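You operate a simulated robot arm through the tools that you are given. There is no shell and no other tool. Be economical: measure what you need, move in short steps, check, and stop when the job is done.

You run a simulated two-armed robot. Do the job below in one go: nothing can be reset, and whatever is moved stays where it is left.

TASK
Spin the wet hank with the white clip in the dryer.
Fine: shut the lid, press start once, wait till the lamp goes out, lay it back on the steel rack; the lid ends open.

Only the result counts: the job must be done as asked and must still hold three seconds after the hand-in. Knocking over, shifting, dropping, spilling or breaking anything else fails it. A push-on lid holds only when it is set on centred and level and pressed home; a screw cap is set on level and turned clockwise until tight.

THE ROBOT
Two 7-joint arms with two-finger parallel grippers on one trunk, on a base that drives. Base frame: it is fixed to the floor where the robot stands at the start and does not move with it; the origin is under the middle of the robot, x ahead of it, y to its left, z up; the surface under the hand at the start is at about z = 0.8. Readings come in m, rad, newtons and seconds.
The left shoulder is at the start at [0.071, 0.156, 1.155], the right one opposite. Places, roughly: basket of the spin dryer [0.6, -0.2, 0.9]; black pot drain valve [0.4, 0.8, 0.9]; black pot heat knob [0.4, 1, 0.9]; black pot water button [0.4, 0.9, 0.9]; blue dose button [0.6, 1.5, 0.9]; fixer dose button [0.6, 1.4, 0.9]; hood fan switch [0.4, 0.6, 0.8]; spin dryer lid [0.8, -0.2, 1.1]; spin dryer panel [0.5, -0.3, 0.8]; spin start button [0.5, -0.2, 0.9]; steel pot drain valve [0.4, 1.1, 0.9]; steel pot heat knob [0.4, 1.3, 0.9]; steel pot water button [0.4, 1.2, 0.9]; tub drain valve [0.4, 0.2, 0.8]; tub tap lever [0.4, 0.3, 0.9]; yellow dose button [0.6, 1.5, 0.9]. Payload 3.91 kg a hand.
The tool frame of a hand sits at the grasp point between the pads (the TCP): z along the fingers, y along the line on which they close. The tips reach 0.03 m beyond it. Largest opening 0.11 m; finger width 0.02, thickness 0.01; the body of the gripper, 0.048 by 0.112 m, starts 0.055 m behind the TCP.
Orientation is that of the tool frame in the base frame, as a unit quaternion [w, x, y, z]. With the fingers straight down and closing along the base's y, the tool's x points along the base's -x, its y along +y and its z along -z.

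THE INTERFACE
- The arms move only by the tool step_arm. It takes "left_series", "right_series" or both (then of equal length, played together; a hand with none holds still); each is a list of rows, each a list of 2 entries, a list of its own where there are three numbers: the shift along the tool's x, y, z in units of 500 mm (1.0 is 500 mm), then the turn, a rotation vector about the tool's x, y, z in units of 45 degrees (1.0 is 45 degrees). In form: [[[dx, dy, dz], [rx, ry, rz]], ...]. A call has 1 to 12 rows; each row is the pose to reach, as a shift and turn from the pose commanded when the call began, along the tool's axes at that moment. "left_hand" and "right_hand" are, for a hand that has rows, the gripper command, from -1 (fully open) to 1 (shut), values between in proportion, set as the call begins (left out, the last holds). A call with a number of a shift or a turn outside -1 to 1 is refused whole. Rows are played at 5 a second. More than 0.05 m and 0.15 rad between two rows, or a gripper value outside its range, and nothing of the call is played. A pose out of reach is approached as far as the arm can. The call stops where the force on the tool passes 90 N (or 10 N more than at its start, if that is more) or the arm is blocked; 0.2 s more then pass. The fingers move at their own pace (about 0.108 m/s each) and stop on an object; they squeeze with about 44 N. The grip force told is the motor's: it shows also when the fingers shut on nothing. Time passes only in rows, and 0.2 s behind the last, so rows that repeat a pose let the fingers close. It gives the time, the measured TCP pose, the force on the tool (base axes), the opening and the grip force at its end, in the units of the frame above (readings bear some noise), with the torque about the TCP (base axes, N m) and any sound that the robot's microphone picked up.
- Cameras (640 x 400 px; columns grow to the right, rows downward): "scene" is now at [0.1437, 0.0062, 1.3991]; the picture's right is [0.07, -1.00, -0.00], its down [-0.41, -0.03, -0.91] and it looks along [0.91, 0.06, -0.42] (base axes); focal length 214 px, centre (320, 200). "left" rides on the left gripper at [0.072, -0.017, -0.103] in its tool frame; the picture's right is [0.23, 0.97, 0.00], its down [-0.76, 0.18, -0.62] and it looks along [-0.61, 0.14, 0.78] (tool axes); focal length 222 px, centre (320, 200). "right" rides on the right gripper at [0.072, 0.017, -0.103] in its tool frame; the picture's right is [-0.23, 0.97, 0.00], its down [-0.76, -0.18, -0.62] and it looks along [-0.61, -0.14, 0.78] (tool axes); focal length 222 px, centre (320, 200). There is no depth. A picture from a camera that has moved, and an enlarged one, comes with that camera's place and axes in the base frame and with its lens.
- snapshot(camera): a new picture of that camera. It takes no simulated time.
- slide_trunk(by): slides the trunk up (or, below 0, down) by that many m; the arms and the scene camera ride with it, the base frame stays. It gives what a move gives, with no picture.
- drive_base(legs): drives the robot by 1 to 6 legs, each [ahead, left, turn to the left] in m, m and rad, along the robot's own axes; the way and the turn of a leg run together, so that a leg with both is an arc; at most 1.5 m and 3.142 rad a leg. The arms and the cameras ride along, it lands a little off, and it stops where it bumps. It gives what a move gives.
- pan_tilt(pan, tilt): turns the head with the scene camera to pan (to the left, within 1.501 rad either way) and tilt (down, from -0.506 to 1.204), counted from straight ahead of the robot. It gives what a move gives.
- enlarge(camera, box): a new picture of the part [left, top, right, bottom] of that camera's present view, enlarged. It takes no simulated time.
- job_done(): hands the job in; it is judged then, once.

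Go step by step. Nothing tells you exact positions but the pictures and the camera data: compare them with the known pose of the tool, close in by small moves and look again before you grip or let go. The budget is 120 turns and 100 pictures, counting those below and the enlarged ones. Unless the task says otherwise, let go and move clear before handing in.

The tools are called as a command line: name --argument value ..., lists and objects as JSON in quotes. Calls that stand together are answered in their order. step_arm: Moves the arms, as the interface text tells. Its arguments: {"type":"object","properties":{"left_series":{"type":"array","items":{"type":"array"}},"left_hand":{"type":"number"},"right_series":{"type":"array","items":{"type":"array"}},"right_hand":{"type":"number"}},"required":[]} The other tools are called the same way: slide_trunk (by) slides the trunk up or down; drive_base (legs) drives the base; pan_tilt (pan, tilt) turns the head that bears the scene camera; snapshot (camera) takes a picture; enlarge (camera, box) takes an enlarged picture of a part of a camera's view; job_done () hands the job in.

At the start:

```text
clock: 0.0
left_eef_pos: [0.6321, 0.1139, 1.3892]
left_tcp_rot: [0.0, 0.0, 1.0, 0.0]
left_force: [-0.3, 0.7, 0.3]
left_ft_torque: [-0.01, 0.03, 0.03]
left_grip_width: 0.11
left_grasp_force: 0.1
right_eef_pos: [0.6534, -0.4019, 1.3716]
right_tcp_rot: [0.0, 0.0, 1.0, 0.001]
right_force: [-0.3, -1.1, 0.6]
right_ft_torque: [0.0, 0.0, -0.01]
right_grip_width: 0.1097
right_grasp_force: 0.1
trunk travel left (down, up): [-0.6, 0.34]
robot x, y, heading: [-0.002, 0.001, 0.001]
head pan, tilt: [0.072, 0.428]
```

scene: 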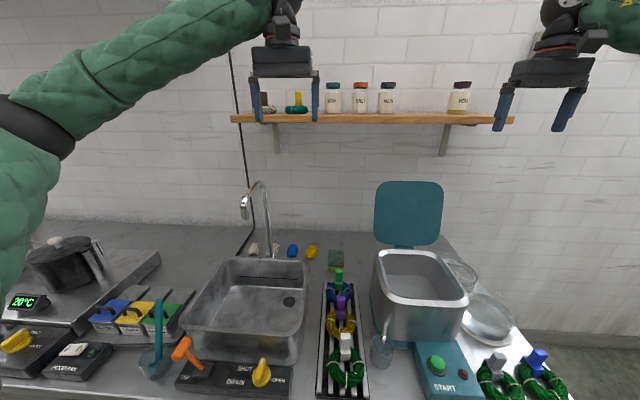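
right: 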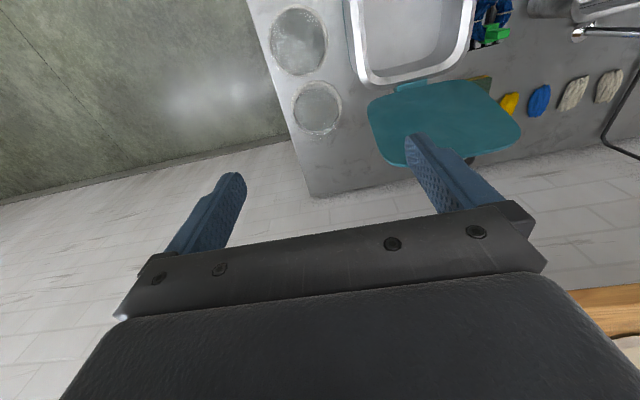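
left: 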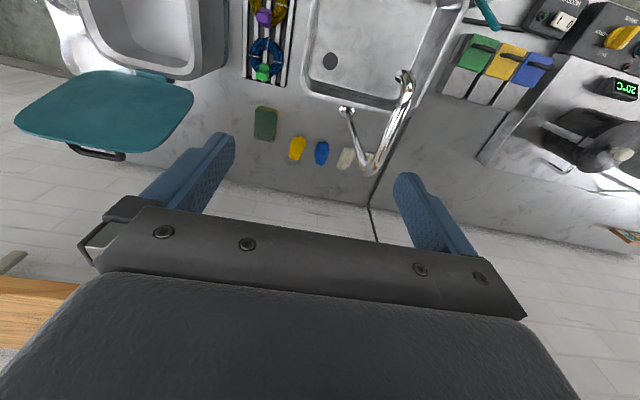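

I see a rack with several hanks, the nearest with a white clip, and two more hanks right of the dryer. I will look closer before moving.

enlarge --camera "scene" --box '[300, 240, 420, 400]'

pan_tilt --pan -0.3 --tilt 0.85

snapshot --camera "scene"

```text
2.50 times, centred on (360, 320) of scene
camera zoom: at [0.1437, 0.0062, 1.3991], right [0.07, -1.0, 0.0], down [-0.41, -0.03, -0.91], along [0.91, 0.06, -0.42], focal length 536 px, centre (220, -100)
```

zoom: 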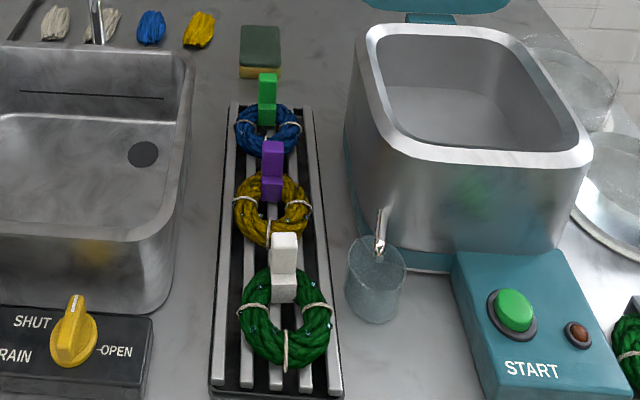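

```text
clock: 0.9
left_eef_pos: [0.631, 0.1129, 1.3895]
left_tcp_rot: [0.0, 0.0, 1.0, 0.001]
left_force: [-0.3, 0.2, 0.4]
left_ft_torque: [0.02, -0.02, -0.02]
left_grip_width: 0.11
left_grasp_force: 0.0
right_eef_pos: [0.6538, -0.4022, 1.3711]
right_tcp_rot: [0.0, 0.0, 1.0, 0.0]
right_force: [0.1, -0.2, -0.6]
right_ft_torque: [-0.02, 0.0, -0.03]
right_grip_width: 0.11
right_grasp_force: 0.1
trunk travel left (down, up): [-0.6, 0.34]
robot x, y, heading: [0.0017, -0.0028, -0.0]
head pan, tilt: [-0.3, 0.85]
```

```text
95 pictures are left
camera scene: at [0.1264, -0.0234, 1.3626], right [-0.29, -0.96, 0.0], down [-0.72, 0.22, -0.66], along [0.63, -0.19, -0.75], focal length 214 px, centre (320, 200)
```

scene: 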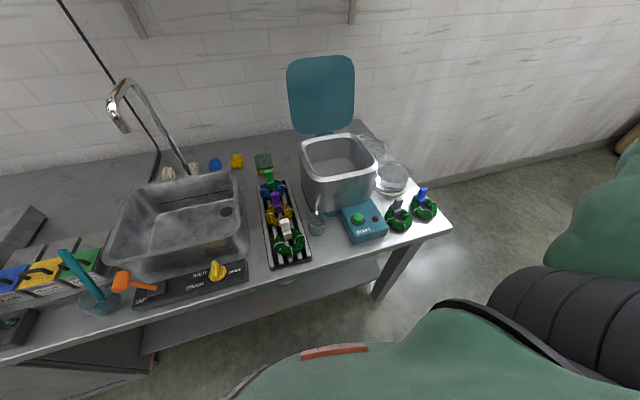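

enlarge --camera "scene" --box '[240, 150, 340, 280]'

enlarge --camera "scene" --box '[290, 40, 450, 250]'

```text
3.08 times, centred on (290, 215) of scene
camera zoom: at [0.1264, -0.0234, 1.3626], right [-0.29, -0.96, 0.0], down [-0.72, 0.22, -0.66], along [0.63, -0.19, -0.75], focal length 660 px, centre (412, 154)
```

zoom: 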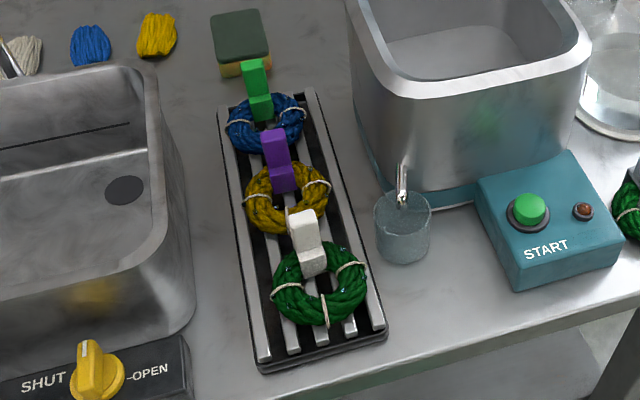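

```text
1.90 times, centred on (370, 145) of scene
camera zoom: at [0.1264, -0.0234, 1.3626], right [-0.29, -0.96, 0.0], down [-0.72, 0.22, -0.66], along [0.63, -0.19, -0.75], focal length 408 px, centre (225, 305)
```

zoom: 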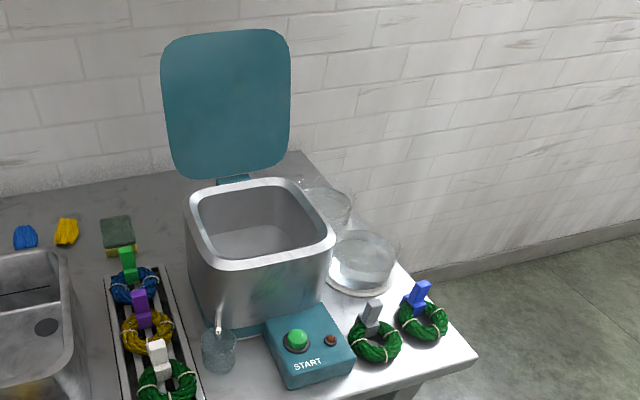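

The target is the front hank on the rack, white clip at about (0.485, -0.03, 0.88); the ones on the right have grey and blue clips. I back the base a little for reach and bring the right hand over the clip.

drive_base --legs '[[-0.1, 0, 0]]'

snapshot --camera "right"

```text
clock: 2.0
left_eef_pos: [0.5295, 0.1134, 1.3908]
left_tcp_rot: [0.001, 0.0, 1.0, 0.0]
left_force: [-0.2, -0.5, 0.5]
left_ft_torque: [0.0, -0.01, 0.01]
left_grip_width: 0.1099
left_grasp_force: 0.1
right_eef_pos: [0.5535, -0.402, 1.3718]
right_tcp_rot: [0.001, -0.001, 1.0, 0.0]
right_force: [-0.6, -0.1, -1.0]
right_ft_torque: [-0.01, -0.03, -0.01]
right_grip_width: 0.1101
right_grasp_force: 0.0
trunk travel left (down, up): [-0.6, 0.34]
robot x, y, heading: [-0.0979, -0.0037, 0.002]
head pan, tilt: [-0.3, 0.85]
```

```text
92 pictures are left
camera right: at [0.4811, -0.3859, 1.474], right [0.23, 0.97, 0.0], down [0.76, -0.18, 0.62], along [0.61, -0.14, -0.78], focal length 222 px, centre (320, 200)
```

right: 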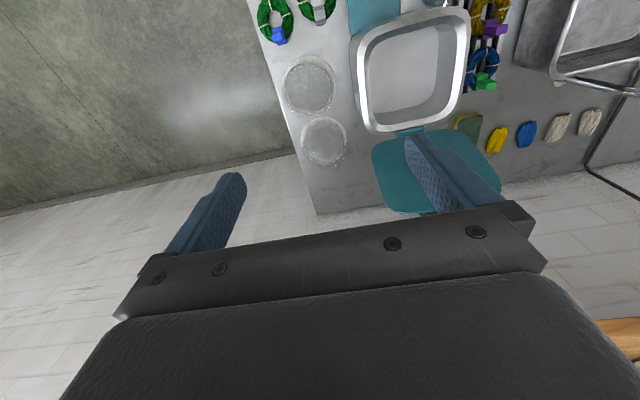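

I move the left arm aside and bring the right hand high over the rack.

step_arm --right_series '[[[0.014, 0.0744, 0.054], [0, 0, 0]], [[0.028, 0.1488, 0.108], [0, 0, 0]], [[0.042, 0.2232, 0.162], [0, 0, 0]], [[0.056, 0.2976, 0.216], [0, 0, 0]], [[0.07, 0.372, 0.27], [0, 0, 0]], [[0.084, 0.4464, 0.324], [0, 0, 0]], [[0.098, 0.5208, 0.378], [0, 0, 0]], [[0.112, 0.5952, 0.432], [0, 0, 0]], [[0.126, 0.6696, 0.486], [0, 0, 0]], [[0.14, 0.744, 0.54], [0, 0, 0]]]' --right_hand 0 --left_series '[[[0, 0.06, 0], [0, 0, 0]], [[0, 0.12, 0], [0, 0, 0]], [[0, 0.18, 0], [0, 0, 0]], [[0, 0.24, 0], [0, 0, 0]], [[0, 0.3, 0], [0, 0, 0]], [[0, 0.36, 0], [0, 0, 0]], [[0, 0.42, 0], [0, 0, 0]], [[0, 0.48, 0], [0, 0, 0]], [[0, 0.54, 0], [0, 0, 0]], [[0, 0.6, 0], [0, 0, 0]]]'

snapshot --camera "right"

snapshot --camera "scene"

```text
clock: 4.2
left_eef_pos: [0.5323, 0.4166, 1.3877]
left_tcp_rot: [0.001, -0.001, 1.0, -0.001]
left_force: [-0.5, 0.9, -1.1]
left_ft_torque: [-0.01, 0.04, -0.06]
left_grip_width: 0.1103
left_grasp_force: 0.0
right_eef_pos: [0.4839, -0.0262, 1.101]
right_tcp_rot: [0.0, 0.002, 1.0, -0.001]
right_force: [-0.3, -0.6, -0.5]
right_ft_torque: [-0.02, 0.01, 0.03]
right_grip_width: 0.0551
right_grasp_force: 0.1
trunk travel left (down, up): [-0.6, 0.34]
robot x, y, heading: [-0.0974, 0.001, 0.001]
head pan, tilt: [-0.3, 0.85]
```

```text
91 pictures are left
camera right: at [0.412, -0.0096, 1.2038], right [0.23, 0.97, 0.0], down [0.76, -0.18, 0.62], along [0.61, -0.14, -0.78], focal length 222 px, centre (320, 200)
```

right: 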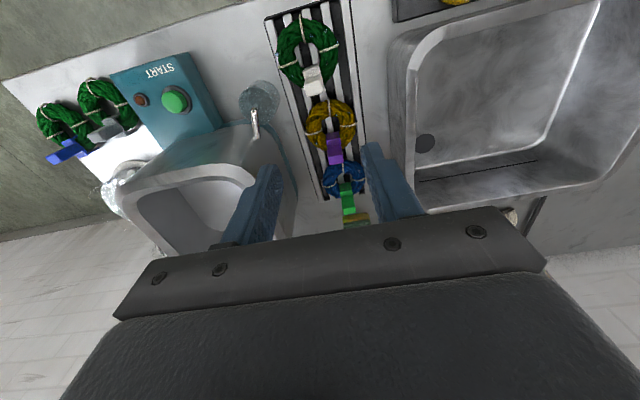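

```text
90 pictures are left
camera scene: at [0.0269, -0.0214, 1.3626], right [-0.3, -0.96, 0.0], down [-0.72, 0.22, -0.66], along [0.63, -0.2, -0.75], focal length 214 px, centre (320, 200)
```

scene: 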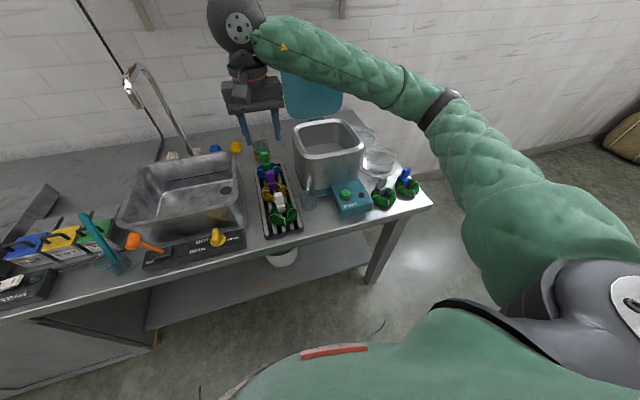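

enlarge --camera "right" --box '[260, 0, 380, 120]'

```text
3.33 times, centred on (320, 60) of right
camera zoom: at [0.412, -0.0096, 1.2038], right [0.23, 0.97, 0.0], down [0.76, -0.18, 0.62], along [0.61, -0.14, -0.78], focal length 740 px, centre (320, 667)
```

zoom: 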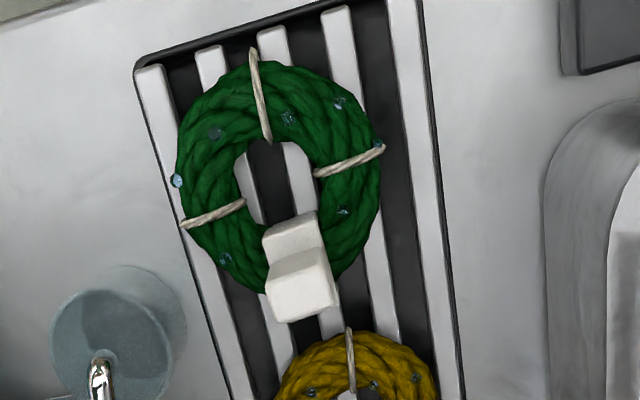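

The clip top is at about (0.468, -0.030, 0.90). I lower toward it and check.

step_arm --right_series '[[[0.011, -0.003, 0.08], [0, 0, 0]], [[0.022, -0.006, 0.16], [0, 0, 0]], [[0.032, -0.008, 0.24], [0, 0, 0]]]' --right_hand -0.27

snapshot --camera "right"

enlarge --camera "scene" --box '[220, 130, 340, 250]'

```text
clock: 5.0
left_eef_pos: [0.5317, 0.414, 1.389]
left_tcp_rot: [0.0, 0.0, 1.0, 0.0]
left_force: [-0.2, -0.9, -0.7]
left_ft_torque: [-0.02, 0.0, 0.03]
left_grip_width: 0.1099
left_grasp_force: 0.1
right_eef_pos: [0.4691, -0.0311, 0.9818]
right_tcp_rot: [-0.001, 0.0, 1.0, 0.0]
right_force: [0.4, -0.4, 0.2]
right_ft_torque: [0.05, 0.03, -0.03]
right_grip_width: 0.0703
right_grasp_force: 0.0
trunk travel left (down, up): [-0.6, 0.34]
robot x, y, heading: [-0.0996, 0.0007, 0.002]
head pan, tilt: [-0.3, 0.85]
```

```text
88 pictures are left
camera right: at [0.3969, -0.0165, 1.0837], right [0.23, 0.97, 0.0], down [0.76, -0.18, 0.62], along [0.61, -0.14, -0.78], focal length 222 px, centre (320, 200)
```

right: 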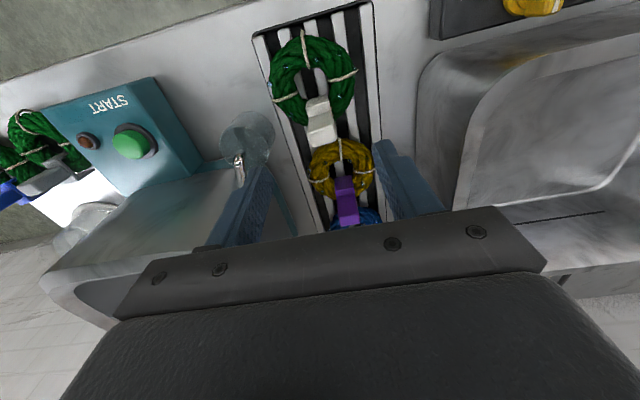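

```text
3.33 times, centred on (280, 190) of scene
camera zoom: at [0.0271, -0.0236, 1.3626], right [-0.3, -0.96, 0.0], down [-0.72, 0.22, -0.66], along [0.63, -0.19, -0.75], focal length 715 px, centre (453, 233)
```

zoom: 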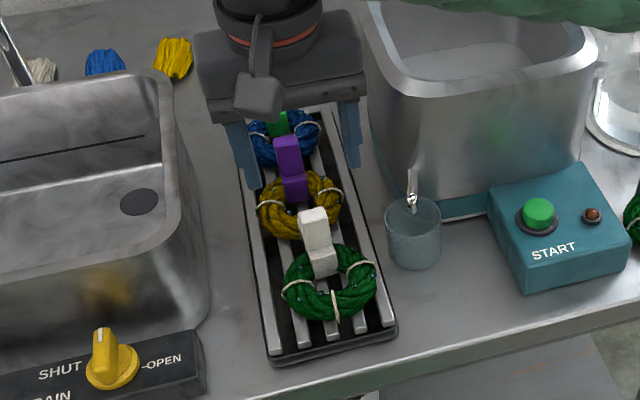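

step_arm --right_series '[[[0, 0, 0.08], [0, 0, 0]], [[-0.002, 0, 0.15], [0, 0, 0]], [[-0.002, 0, 0.186], [0, 0, 0]]]'

snapshot --camera "right"

enlarge --camera "scene" --box '[220, 130, 340, 250]'

```text
clock: 5.8
left_eef_pos: [0.5309, 0.4153, 1.3899]
left_tcp_rot: [0.0, 0.0, 1.0, 0.0]
left_force: [0.4, 0.3, 0.3]
left_ft_torque: [0.01, 0.02, 0.04]
left_grip_width: 0.11
left_grasp_force: 0.0
right_eef_pos: [0.4707, -0.0349, 0.887]
right_tcp_rot: [0.0, 0.0, 1.0, 0.0]
right_force: [0.8, 0.1, 0.2]
right_ft_torque: [0.01, 0.0, 0.0]
right_grip_width: 0.0701
right_grasp_force: 0.0
trunk travel left (down, up): [-0.6, 0.34]
robot x, y, heading: [-0.0974, -0.0028, 0.001]
head pan, tilt: [-0.3, 0.85]
```

```text
86 pictures are left
camera right: at [0.3988, -0.0181, 0.9903], right [0.23, 0.97, 0.0], down [0.76, -0.18, 0.62], along [0.61, -0.14, -0.78], focal length 222 px, centre (320, 200)
```

right: 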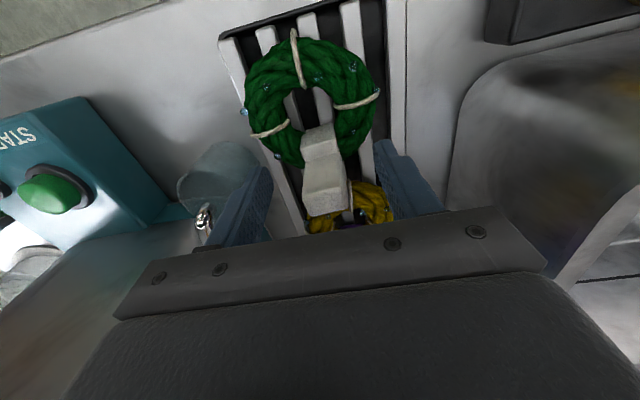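

```text
3.33 times, centred on (280, 190) of scene
camera zoom: at [0.0269, -0.0233, 1.3626], right [-0.3, -0.96, 0.0], down [-0.72, 0.22, -0.66], along [0.63, -0.19, -0.75], focal length 715 px, centre (453, 233)
```

zoom: 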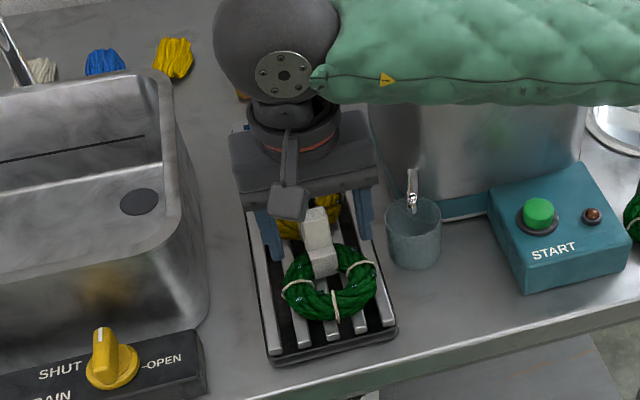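

The clip stands right between the pads. I close on it and lift slightly.

step_arm --right_series '[[[0, 0.006, 0], [0, 0, 0]], [[0, 0.006, 0], [0, 0, 0]], [[0, 0.006, 0], [0, 0, 0]], [[0, 0.006, 0], [0, 0, 0]], [[0, 0.006, -0.05], [0, 0, 0]], [[0, 0.006, -0.12], [0, 0, 0]], [[0, 0.006, -0.2], [0, 0, 0]], [[0, 0.006, -0.28], [0, 0, 0]]]' --right_hand 1

snapshot --camera "right"

snapshot --camera "scene"

```text
clock: 7.6
left_eef_pos: [0.531, 0.4137, 1.3891]
left_tcp_rot: [-0.001, 0.0, 1.0, 0.0]
left_force: [-0.4, -0.4, -0.8]
left_ft_torque: [0.0, 0.01, -0.01]
left_grip_width: 0.1099
left_grasp_force: 0.0
right_eef_pos: [0.4695, -0.0303, 1.0271]
right_tcp_rot: [0.001, 0.0, 1.0, 0.0]
right_force: [-0.4, 0.7, -0.3]
right_ft_torque: [0.0, -0.01, 0.01]
right_grip_width: 0.023
right_grasp_force: 44.0
trunk travel left (down, up): [-0.6, 0.34]
robot x, y, heading: [-0.0971, -0.0041, -0.002]
head pan, tilt: [-0.3, 0.85]
```

```text
84 pictures are left
camera right: at [0.398, -0.0136, 1.1305], right [0.23, 0.97, 0.0], down [0.76, -0.18, 0.62], along [0.61, -0.14, -0.78], focal length 222 px, centre (320, 200)
```

right: 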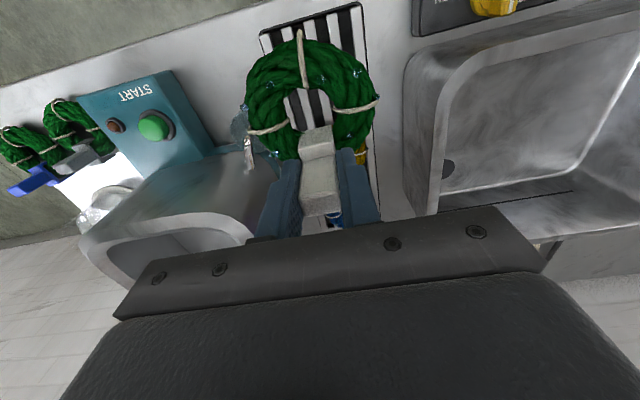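

```text
83 pictures are left
camera scene: at [0.0264, -0.0228, 1.3625], right [-0.3, -0.96, 0.0], down [-0.72, 0.22, -0.66], along [0.63, -0.2, -0.75], focal length 214 px, centre (320, 200)
```

scene: 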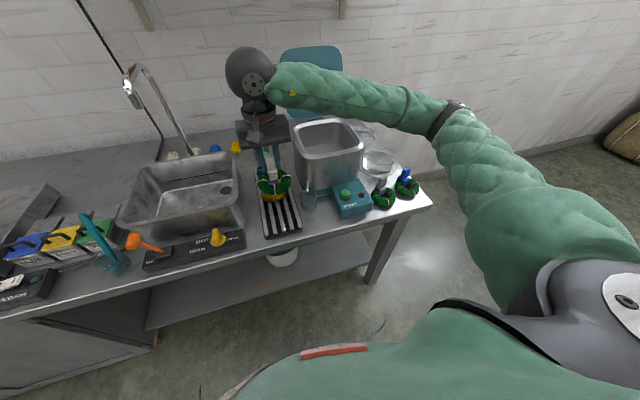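

The hank is held. The basket opening runs about x 0.54–0.68, y -0.31 to -0.12 with the rim near z 0.97, so I lift and carry it over.

step_arm --right_series '[[[0, 0, -0.09], [0, 0, 0]], [[0, 0, -0.18], [0, 0, 0]], [[-0.055, -0.062, -0.18], [0, 0, 0]], [[-0.11, -0.124, -0.18], [0, 0, 0]], [[-0.165, -0.186, -0.18], [0, 0, 0]], [[-0.22, -0.248, -0.18], [0, 0, 0]], [[-0.275, -0.31, -0.18], [0, 0, 0]], [[-0.331, -0.37, -0.18], [0, 0, 0]]]'

snapshot --camera "right"

snapshot --camera "scene"

```text
clock: 9.4
left_eef_pos: [0.5313, 0.4136, 1.3891]
left_tcp_rot: [0.0, 0.0, 1.0, 0.0]
left_force: [0.3, -0.4, 0.5]
left_ft_torque: [-0.01, 0.01, -0.02]
left_grip_width: 0.11
left_grasp_force: 0.0
right_eef_pos: [0.6359, -0.2165, 1.1187]
right_tcp_rot: [0.0, -0.001, 1.0, 0.001]
right_force: [-0.2, 0.9, -1.4]
right_ft_torque: [-0.02, 0.0, -0.02]
right_grip_width: 0.0231
right_grasp_force: 43.5
trunk travel left (down, up): [-0.6, 0.34]
robot x, y, heading: [-0.0947, -0.0006, 0.002]
head pan, tilt: [-0.3, 0.85]
```

```text
82 pictures are left
camera right: at [0.5639, -0.2015, 1.2213], right [0.23, 0.97, 0.0], down [0.76, -0.18, 0.62], along [0.61, -0.14, -0.78], focal length 222 px, centre (320, 200)
```

right: 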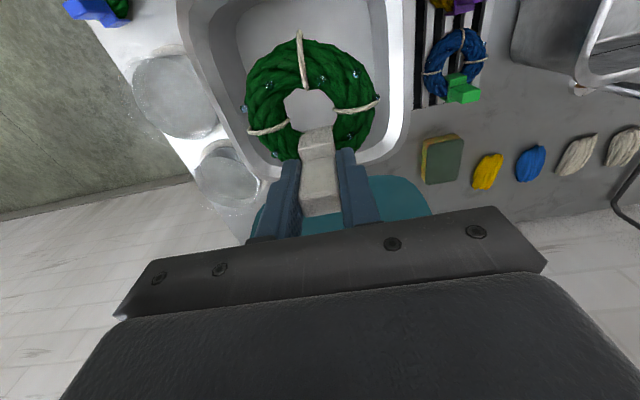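

```text
81 pictures are left
camera scene: at [0.0271, -0.0242, 1.3625], right [-0.3, -0.96, 0.0], down [-0.72, 0.22, -0.66], along [0.63, -0.19, -0.75], focal length 214 px, centre (320, 200)
```

scene: 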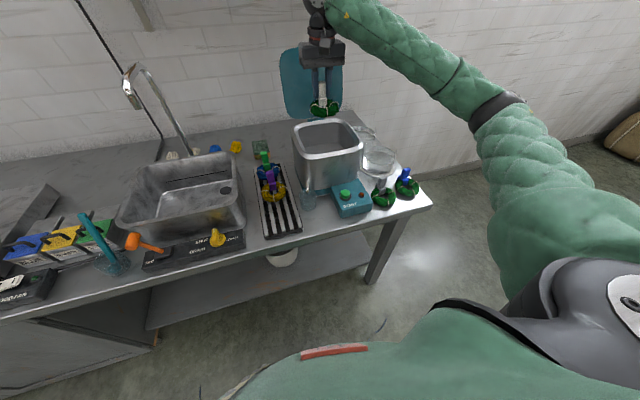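

step_arm --right_series '[[[0, -0.01, 0.09], [0, 0, 0]], [[0, -0.01, 0.18], [0, 0, 0]], [[0, -0.01, 0.26], [0, 0, 0]], [[0, -0.01, 0.32], [0, 0, 0]]]'

snapshot --camera "right"

enlarge --camera "scene" --box '[260, 20, 400, 220]'

```text
clock: 10.4
left_eef_pos: [0.5317, 0.4136, 1.3898]
left_tcp_rot: [0.0, 0.0, 1.0, 0.0]
left_force: [0.3, 0.7, 0.3]
left_ft_torque: [0.0, 0.01, 0.0]
left_grip_width: 0.1102
left_grasp_force: 0.0
right_eef_pos: [0.6348, -0.2206, 0.9586]
right_tcp_rot: [0.001, 0.0, 1.0, 0.0]
right_force: [-0.9, -0.3, -0.2]
right_ft_torque: [-0.03, -0.03, 0.01]
right_grip_width: 0.0229
right_grasp_force: 43.6
trunk travel left (down, up): [-0.6, 0.34]
robot x, y, heading: [-0.0993, -0.0011, 0.001]
head pan, tilt: [-0.3, 0.85]
```

```text
80 pictures are left
camera right: at [0.5636, -0.2055, 1.0607], right [0.23, 0.97, 0.0], down [0.76, -0.18, 0.62], along [0.61, -0.14, -0.78], focal length 222 px, centre (320, 200)
```

right: 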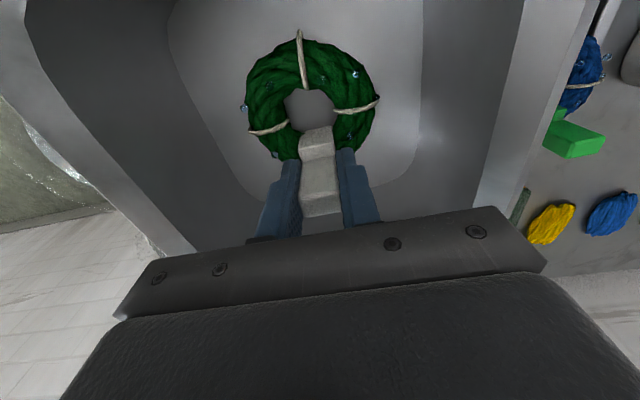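

```text
2.00 times, centred on (330, 120) of scene
camera zoom: at [0.0273, -0.0237, 1.3625], right [-0.3, -0.96, 0.0], down [-0.72, 0.22, -0.66], along [0.63, -0.19, -0.75], focal length 429 px, centre (300, 360)
```

zoom: 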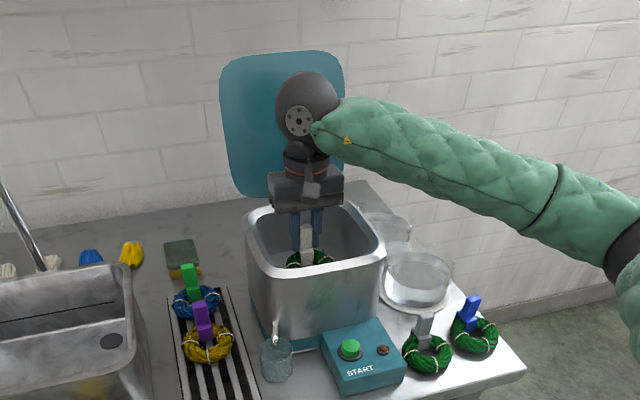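

step_arm --right_series '[[[0, 0, 0.02], [0, 0, 0]], [[0, 0, 0.04], [0, 0, 0]], [[0, 0, 0.06], [0, 0, 0]], [[0, 0, 0.076], [0, 0, 0]]]'

snapshot --camera "right"

```text
clock: 11.3
left_eef_pos: [0.5292, 0.4152, 1.389]
left_tcp_rot: [0.0, 0.001, 1.0, 0.0]
left_force: [1.1, -0.8, -0.1]
left_ft_torque: [0.01, 0.05, -0.01]
left_grip_width: 0.1101
left_grasp_force: 0.0
right_eef_pos: [0.6364, -0.2207, 0.9423]
right_tcp_rot: [0.01, 0.0, 1.0, 0.003]
right_force: [-21.2, 0.4, 47.8]
right_ft_torque: [-0.7, 1.89, -0.17]
right_grip_width: 0.0231
right_grasp_force: 44.4
trunk travel left (down, up): [-0.6, 0.34]
robot x, y, heading: [-0.0979, 0.0002, 0.002]
head pan, tilt: [-0.3, 0.85]
stopped in row 4 (right hand): the force on the tool passed its limit at 100 N (the readings are from after the stop); the commanded pose is now the measured one
```

```text
78 pictures are left
camera right: at [0.5621, -0.2054, 1.0429], right [0.23, 0.97, 0.01], down [0.75, -0.18, 0.64], along [0.62, -0.14, -0.77], focal length 222 px, centre (320, 200)
```

right: 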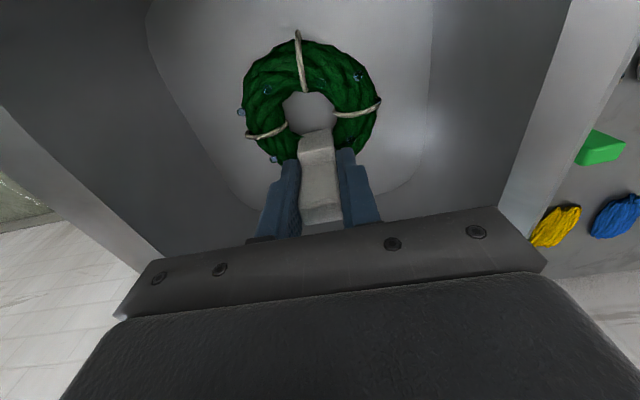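

The hank has touched the basket floor. I ease up a few mm, open moderately and rise clear.

step_arm --right_series '[[[0, 0, -0.006], [0, 0, 0]], [[0, 0, -0.006], [0, 0, 0]]]'

step_arm --right_series '[[[0, 0, 0], [0, 0, 0]], [[0, 0, 0], [0, 0, 0]], [[0, 0, 0], [0, 0, 0]], [[0, 0, -0.05], [0, 0, 0]], [[0, 0, -0.12], [0, 0, 0]], [[0, 0, -0.2], [0, 0, 0]], [[0, 0, -0.28], [0, 0, 0]], [[0, 0, -0.36], [0, 0, 0]]]' --right_hand -0.1

snapshot --camera "right"

snapshot --camera "scene"

```text
clock: 11.9
left_eef_pos: [0.5284, 0.4148, 1.3896]
left_tcp_rot: [0.002, 0.0, 1.0, 0.0]
left_force: [-0.2, 0.7, -0.4]
left_ft_torque: [-0.02, 0.01, 0.01]
left_grip_width: 0.1098
left_grasp_force: 0.1
right_eef_pos: [0.6367, -0.2204, 0.9416]
right_tcp_rot: [0.008, 0.002, 1.0, 0.003]
right_force: [-3.8, -1.5, 38.0]
right_ft_torque: [-0.2, 0.52, -0.02]
right_grip_width: 0.0229
right_grasp_force: 44.1
trunk travel left (down, up): [-0.6, 0.34]
robot x, y, heading: [-0.096, 0.0011, -0.0]
head pan, tilt: [-0.3, 0.85]
```

```text
clock: 13.7
left_eef_pos: [0.531, 0.414, 1.3881]
left_tcp_rot: [0.0, 0.0, 1.0, 0.001]
left_force: [0.3, -0.8, -0.7]
left_ft_torque: [0.0, 0.01, 0.02]
left_grip_width: 0.1099
left_grasp_force: 0.0
right_eef_pos: [0.6378, -0.2222, 1.1183]
right_tcp_rot: [0.007, 0.001, 1.0, 0.002]
right_force: [1.1, 0.6, -0.2]
right_ft_torque: [0.03, 0.01, 0.01]
right_grip_width: 0.0606
right_grasp_force: 0.1
trunk travel left (down, up): [-0.6, 0.34]
robot x, y, heading: [-0.095, -0.0023, -0.005]
head pan, tilt: [-0.3, 0.85]
```

```text
77 pictures are left
camera right: at [0.5635, -0.2064, 1.22], right [0.23, 0.97, 0.01], down [0.75, -0.18, 0.63], along [0.62, -0.14, -0.77], focal length 222 px, centre (320, 200)
```

right: 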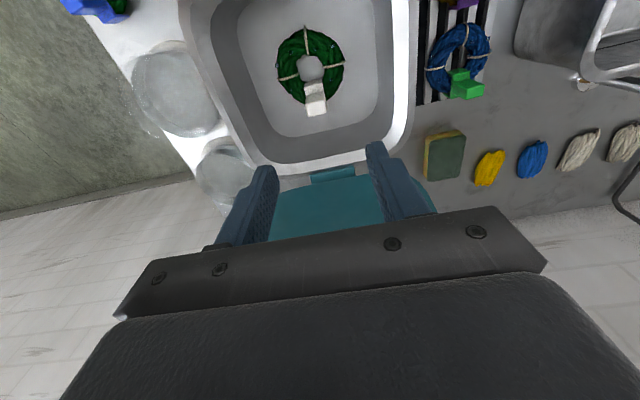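

```text
76 pictures are left
camera scene: at [0.0266, -0.0229, 1.3625], right [-0.3, -0.96, 0.0], down [-0.72, 0.22, -0.66], along [0.63, -0.2, -0.75], focal length 214 px, centre (320, 200)
```

scene: 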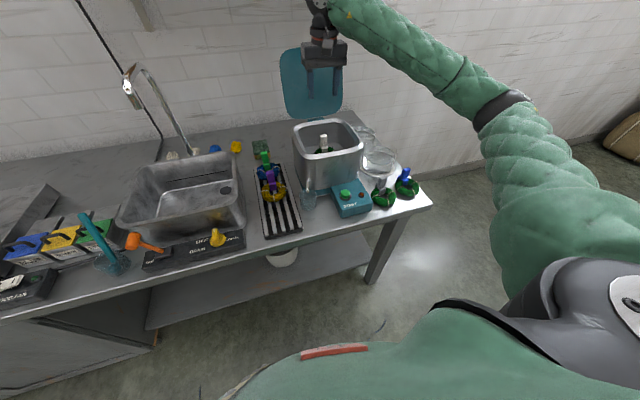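

The hank lies in the basket. Now I need the lid's geometry, so I raise the hand to look at the lid's edge and handle from above.

step_arm --right_series '[[[0.02, 0, -0.09], [0, 0, 0]], [[0.04, 0, -0.18], [0, 0, 0]], [[0.06, 0, -0.27], [0, 0, 0]], [[0.08, 0, -0.36], [0, 0, 0]], [[0.08, 0, -0.44], [0, 0, 0]]]'

pan_tilt --pan -0.28 --tilt 0.35

snapshot --camera "right"

snapshot --camera "scene"

```text
clock: 14.9
left_eef_pos: [0.5304, 0.4151, 1.389]
left_tcp_rot: [0.001, 0.0, 1.0, 0.001]
left_force: [-0.2, -0.3, 0.3]
left_ft_torque: [-0.04, -0.05, -0.01]
left_grip_width: 0.1099
left_grasp_force: 0.1
right_eef_pos: [0.5921, -0.2248, 1.3368]
right_tcp_rot: [0.007, 0.0, 1.0, 0.002]
right_force: [0.4, 0.6, 0.2]
right_ft_torque: [0.0, -0.02, -0.04]
right_grip_width: 0.0608
right_grasp_force: 0.1
trunk travel left (down, up): [-0.6, 0.34]
robot x, y, heading: [-0.0979, 0.0002, -0.002]
head pan, tilt: [-0.3, 0.85]
```

```text
clock: 15.8
left_eef_pos: [0.5295, 0.4144, 1.3888]
left_tcp_rot: [0.0, 0.0, 1.0, 0.0]
left_force: [-0.9, -0.3, -0.7]
left_ft_torque: [0.0, 0.02, -0.01]
left_grip_width: 0.1102
left_grasp_force: 0.0
right_eef_pos: [0.5917, -0.2252, 1.3369]
right_tcp_rot: [0.007, 0.001, 1.0, 0.003]
right_force: [0.2, -0.3, 0.3]
right_ft_torque: [-0.01, 0.0, -0.04]
right_grip_width: 0.0602
right_grasp_force: 0.1
trunk travel left (down, up): [-0.6, 0.34]
robot x, y, heading: [-0.0986, -0.0034, 0.003]
head pan, tilt: [-0.279, 0.351]
```

```text
75 pictures are left
camera right: at [0.5184, -0.2095, 1.4386], right [0.23, 0.97, 0.01], down [0.75, -0.18, 0.63], along [0.62, -0.14, -0.77], focal length 222 px, centre (320, 200)
```

right: 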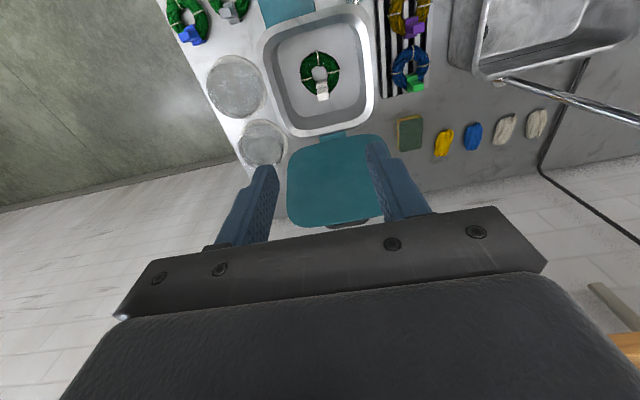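

```text
74 pictures are left
camera scene: at [0.0415, -0.0259, 1.4061], right [-0.28, -0.96, 0.0], down [-0.33, 0.09, -0.94], along [0.9, -0.26, -0.34], focal length 214 px, centre (320, 200)
```

scene: 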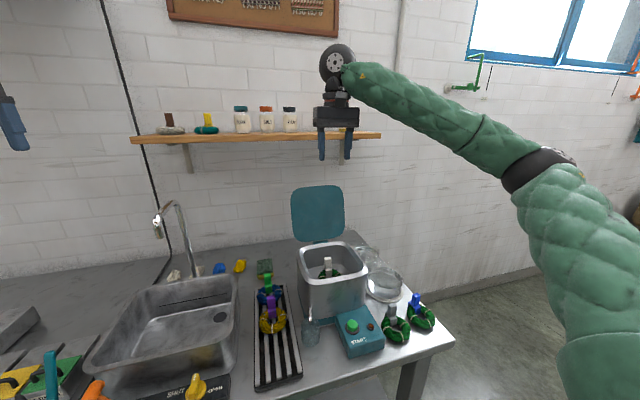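

Lid runs from the hinge (0.725, -0.225, 0.985) up to a top edge about (0.79, -0.23, 1.18). I zoom on its edge and turn the hand 90° so the fingers can straddle the edge.

enlarge --camera "right" --box '[260, 110, 420, 240]'

step_arm --right_series '[[[0, 0, 0], [0, 0, 0.1667]], [[0, 0, 0], [0, 0, 0.3333]], [[0, 0, 0], [0, 0, 0.5]], [[0, 0, 0], [0, 0, 0.6667]], [[0, 0, 0], [0, 0, 0.8333]], [[0, 0, 0], [0, 0, 1]]]'

step_arm --right_series '[[[0, 0, 0], [0, 0, 0.1667]], [[0, 0, 0], [0, 0, 0.3333]], [[0, 0, 0], [0, 0, 0.5]], [[0, 0, 0], [0, 0, 0.6667]], [[0, 0, 0], [0, 0, 0.8333]], [[0, 0, 0], [0, 0, 1]]]'

snapshot --camera "right"

snapshot --camera "scene"

```text
3.08 times, centred on (340, 175) of right
camera zoom: at [0.5184, -0.2095, 1.4386], right [0.23, 0.97, 0.01], down [0.75, -0.18, 0.63], along [0.62, -0.14, -0.77], focal length 684 px, centre (258, 277)
```

zoom: 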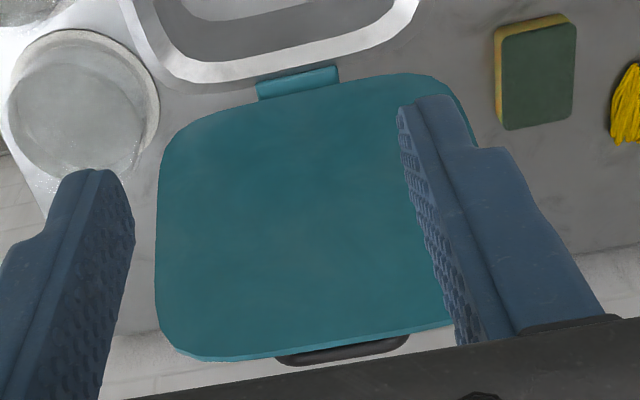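

```text
clock: 17.2
left_eef_pos: [0.5307, 0.4146, 1.3895]
left_tcp_rot: [0.0, -0.001, 1.0, 0.0]
left_force: [0.0, -0.6, -0.1]
left_ft_torque: [0.02, 0.02, 0.02]
left_grip_width: 0.1098
left_grasp_force: 0.0
right_eef_pos: [0.5932, -0.2237, 1.337]
right_tcp_rot: [0.005, 0.385, 0.923, 0.004]
right_force: [0.1, -0.1, 0.4]
right_ft_torque: [-0.03, 0.01, 0.01]
right_grip_width: 0.0606
right_grasp_force: 0.2
trunk travel left (down, up): [-0.6, 0.34]
robot x, y, heading: [-0.0977, 0.0011, -0.001]
head pan, tilt: [-0.279, 0.351]
```

```text
clock: 18.6
left_eef_pos: [0.5314, 0.4146, 1.3882]
left_tcp_rot: [0.0, 0.0, 1.0, 0.0]
left_force: [0.4, -0.1, -0.1]
left_ft_torque: [-0.02, 0.0, -0.01]
left_grip_width: 0.1103
left_grasp_force: 0.1
right_eef_pos: [0.5926, -0.2229, 1.3379]
right_tcp_rot: [0.002, 0.709, 0.705, 0.007]
right_force: [0.2, 0.0, 0.2]
right_ft_torque: [-0.01, 0.01, 0.04]
right_grip_width: 0.0606
right_grasp_force: 0.1
trunk travel left (down, up): [-0.6, 0.34]
robot x, y, heading: [-0.0989, 0.002, -0.0]
head pan, tilt: [-0.279, 0.351]
```

```text
72 pictures are left
camera right: at [0.6086, -0.1519, 1.4408], right [0.97, -0.23, 0.01], down [-0.19, -0.76, 0.62], along [-0.13, -0.6, -0.79], focal length 222 px, centre (320, 200)
```

right: 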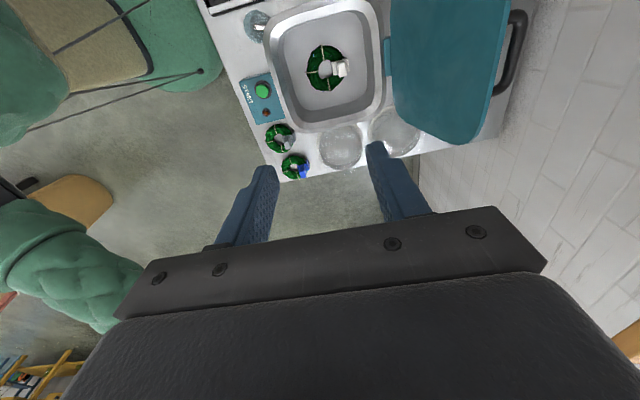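

```text
71 pictures are left
camera scene: at [0.0417, -0.026, 1.4062], right [-0.28, -0.96, 0.0], down [-0.33, 0.09, -0.94], along [0.9, -0.26, -0.34], focal length 214 px, centre (320, 200)
```

scene: 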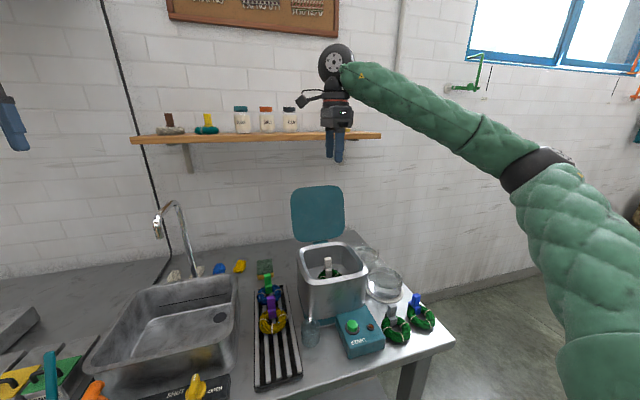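

The handle is a D-bar on the outer face near the top edge. Before going behind the lid I check the shelf clearance.

enlarge --camera "right" --box '[540, 280, 640, 400]'

enlarge --camera "right" --box '[360, 0, 560, 150]'

enlarge --camera "scene" --box '[240, 80, 400, 260]'

```text
3.33 times, centred on (590, 340) of right
camera zoom: at [0.6086, -0.1519, 1.4408], right [0.97, -0.23, 0.01], down [-0.19, -0.76, 0.62], along [-0.13, -0.6, -0.79], focal length 740 px, centre (-580, -267)
```

zoom: 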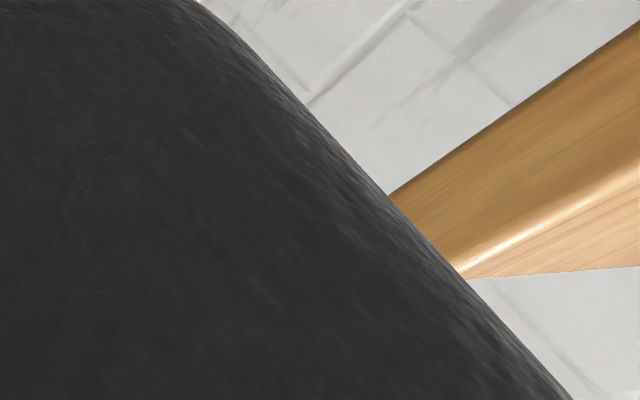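

```text
2.67 times, centred on (460, 75) of right
camera zoom: at [0.6086, -0.1519, 1.4408], right [0.97, -0.23, 0.01], down [-0.19, -0.76, 0.62], along [-0.13, -0.6, -0.79], focal length 592 px, centre (-53, 533)
```

zoom: 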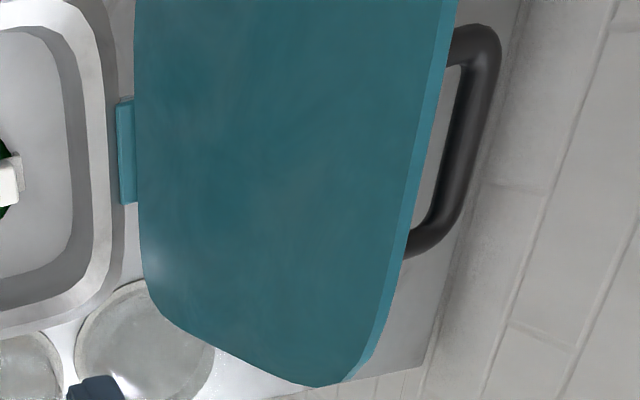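

```text
2.22 times, centred on (320, 170) of scene
camera zoom: at [0.0417, -0.026, 1.4062], right [-0.28, -0.96, 0.0], down [-0.33, 0.09, -0.94], along [0.9, -0.26, -0.34], focal length 477 px, centre (320, 267)
```

zoom: 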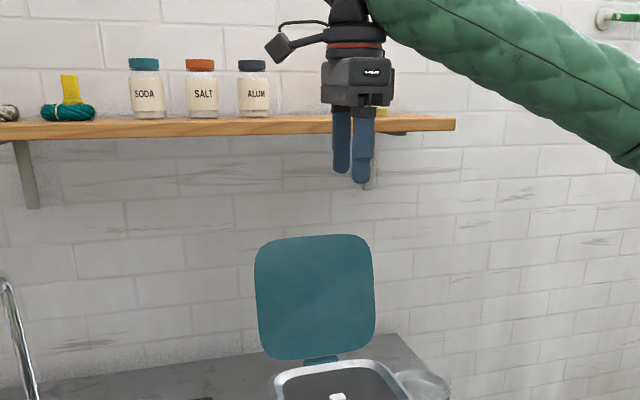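

Shelf front is at x≈0.90, so there is room. I move the open hand above the lid edge, off to the left of the handle.

step_arm --right_series '[[[0.027, 0.081, 0], [0, 0, 0]], [[0.054, 0.162, 0], [0, 0, 0]], [[0.081, 0.243, 0], [0, 0, 0]], [[0.108, 0.324, 0], [0, 0, 0]], [[0.136, 0.405, 0], [0, 0, 0]], [[0.136, 0.405, 0.06], [0, 0, 0]], [[0.136, 0.405, 0.12], [0, 0, 0]]]' --right_hand -0.85

snapshot --camera "right"

enlarge --camera "scene" --box '[240, 80, 400, 260]'

```text
clock: 20.2
left_eef_pos: [0.5335, 0.4159, 1.3898]
left_tcp_rot: [-0.001, 0.0, 1.0, -0.001]
left_force: [0.6, 0.7, 0.8]
left_ft_torque: [-0.02, -0.01, 0.03]
left_grip_width: 0.1097
left_grasp_force: 0.0
right_eef_pos: [0.7959, -0.1518, 1.2796]
right_tcp_rot: [0.003, 0.708, 0.706, 0.006]
right_force: [-0.3, 0.3, -0.5]
right_ft_torque: [0.01, 0.04, 0.03]
right_grip_width: 0.102
right_grasp_force: 0.0
trunk travel left (down, up): [-0.6, 0.34]
robot x, y, heading: [-0.0988, 0.0015, 0.005]
head pan, tilt: [-0.279, 0.351]
```

```text
67 pictures are left
camera right: at [0.8127, -0.0808, 1.3833], right [0.97, -0.23, 0.01], down [-0.19, -0.76, 0.62], along [-0.13, -0.6, -0.79], focal length 222 px, centre (320, 200)
```

right: 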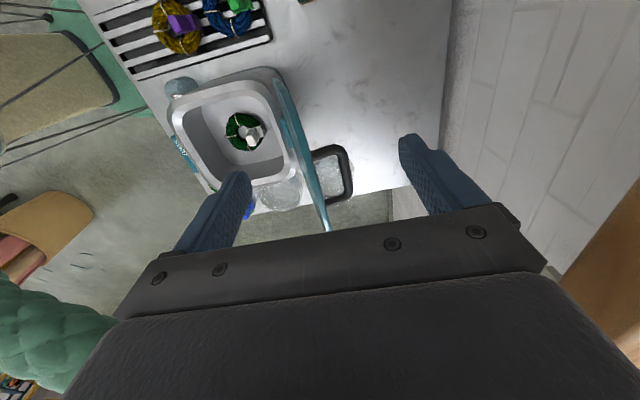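

```text
2.22 times, centred on (320, 170) of scene
camera zoom: at [0.0427, -0.0254, 1.4062], right [-0.28, -0.96, 0.0], down [-0.33, 0.09, -0.94], along [0.9, -0.26, -0.34], focal length 477 px, centre (320, 267)
```

zoom: 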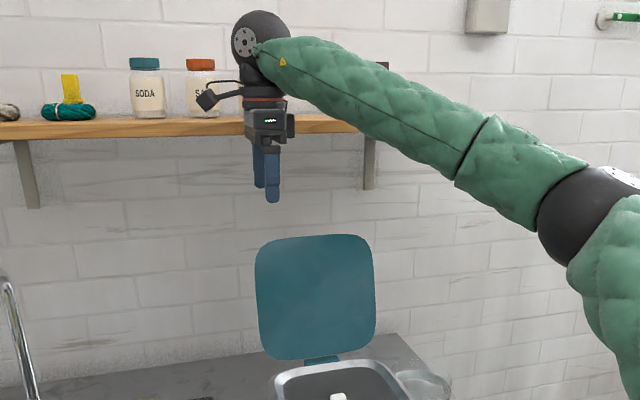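

enlarge --camera "right" --box '[220, 50, 400, 240]'

```text
2.11 times, centred on (310, 145) of right
camera zoom: at [0.8127, -0.0808, 1.3833], right [0.97, -0.23, 0.01], down [-0.19, -0.76, 0.62], along [-0.13, -0.6, -0.79], focal length 468 px, centre (341, 316)
```

zoom: 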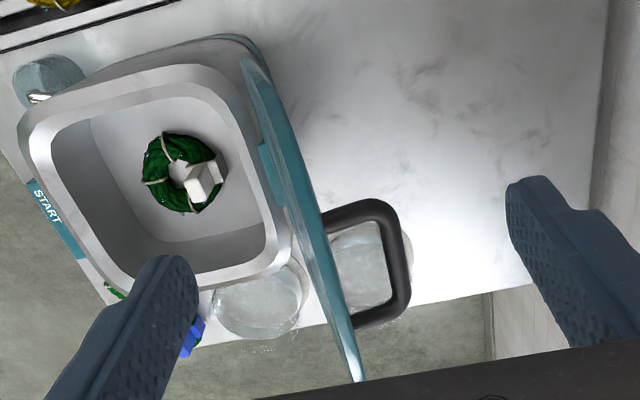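

The lid edge sits between the fingers (lid rear face x≈0.78, handle bar x≈0.82, clear in y). I lower to straddle it.

step_arm --right_series '[[[0, -0.016, 0.07], [0, 0, 0]], [[0, -0.016, 0.14], [0, 0, 0]], [[0, -0.016, 0.2], [0, 0, 0]], [[0, -0.016, 0.26], [0, 0, 0]]]'

snapshot --camera "right"

enlarge --camera "scene" --box '[240, 80, 400, 260]'

```text
clock: 21.2
left_eef_pos: [0.5326, 0.4152, 1.388]
left_tcp_rot: [-0.001, -0.001, 1.0, 0.0]
left_force: [0.5, 0.3, 0.5]
left_ft_torque: [-0.01, 0.02, 0.03]
left_grip_width: 0.1101
left_grasp_force: 0.0
right_eef_pos: [0.7912, -0.154, 1.1492]
right_tcp_rot: [0.003, 0.708, 0.707, 0.007]
right_force: [0.5, -0.5, -0.3]
right_ft_torque: [-0.02, -0.02, -0.02]
right_grip_width: 0.1017
right_grasp_force: 0.1
trunk travel left (down, up): [-0.6, 0.34]
robot x, y, heading: [-0.0962, 0.0033, -0.0]
head pan, tilt: [-0.279, 0.351]
```

```text
64 pictures are left
camera right: at [0.808, -0.0827, 1.253], right [0.97, -0.23, 0.01], down [-0.19, -0.76, 0.62], along [-0.13, -0.6, -0.79], focal length 222 px, centre (320, 200)
```

right: 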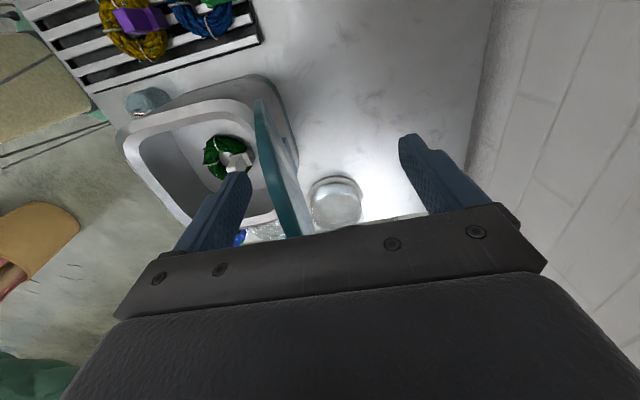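

```text
2.22 times, centred on (320, 170) of scene
camera zoom: at [0.0428, -0.0263, 1.4061], right [-0.28, -0.96, 0.0], down [-0.33, 0.09, -0.94], along [0.9, -0.26, -0.34], focal length 477 px, centre (320, 267)
```

zoom: 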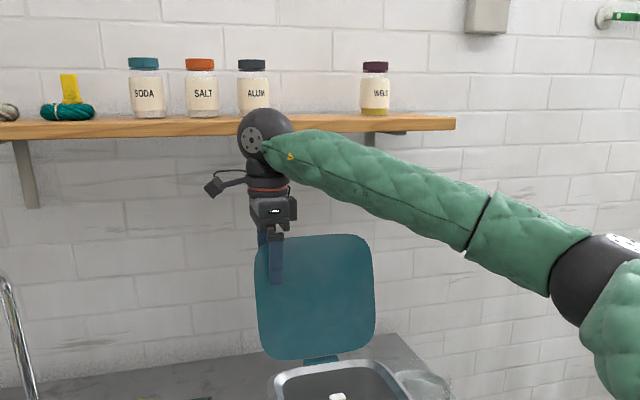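

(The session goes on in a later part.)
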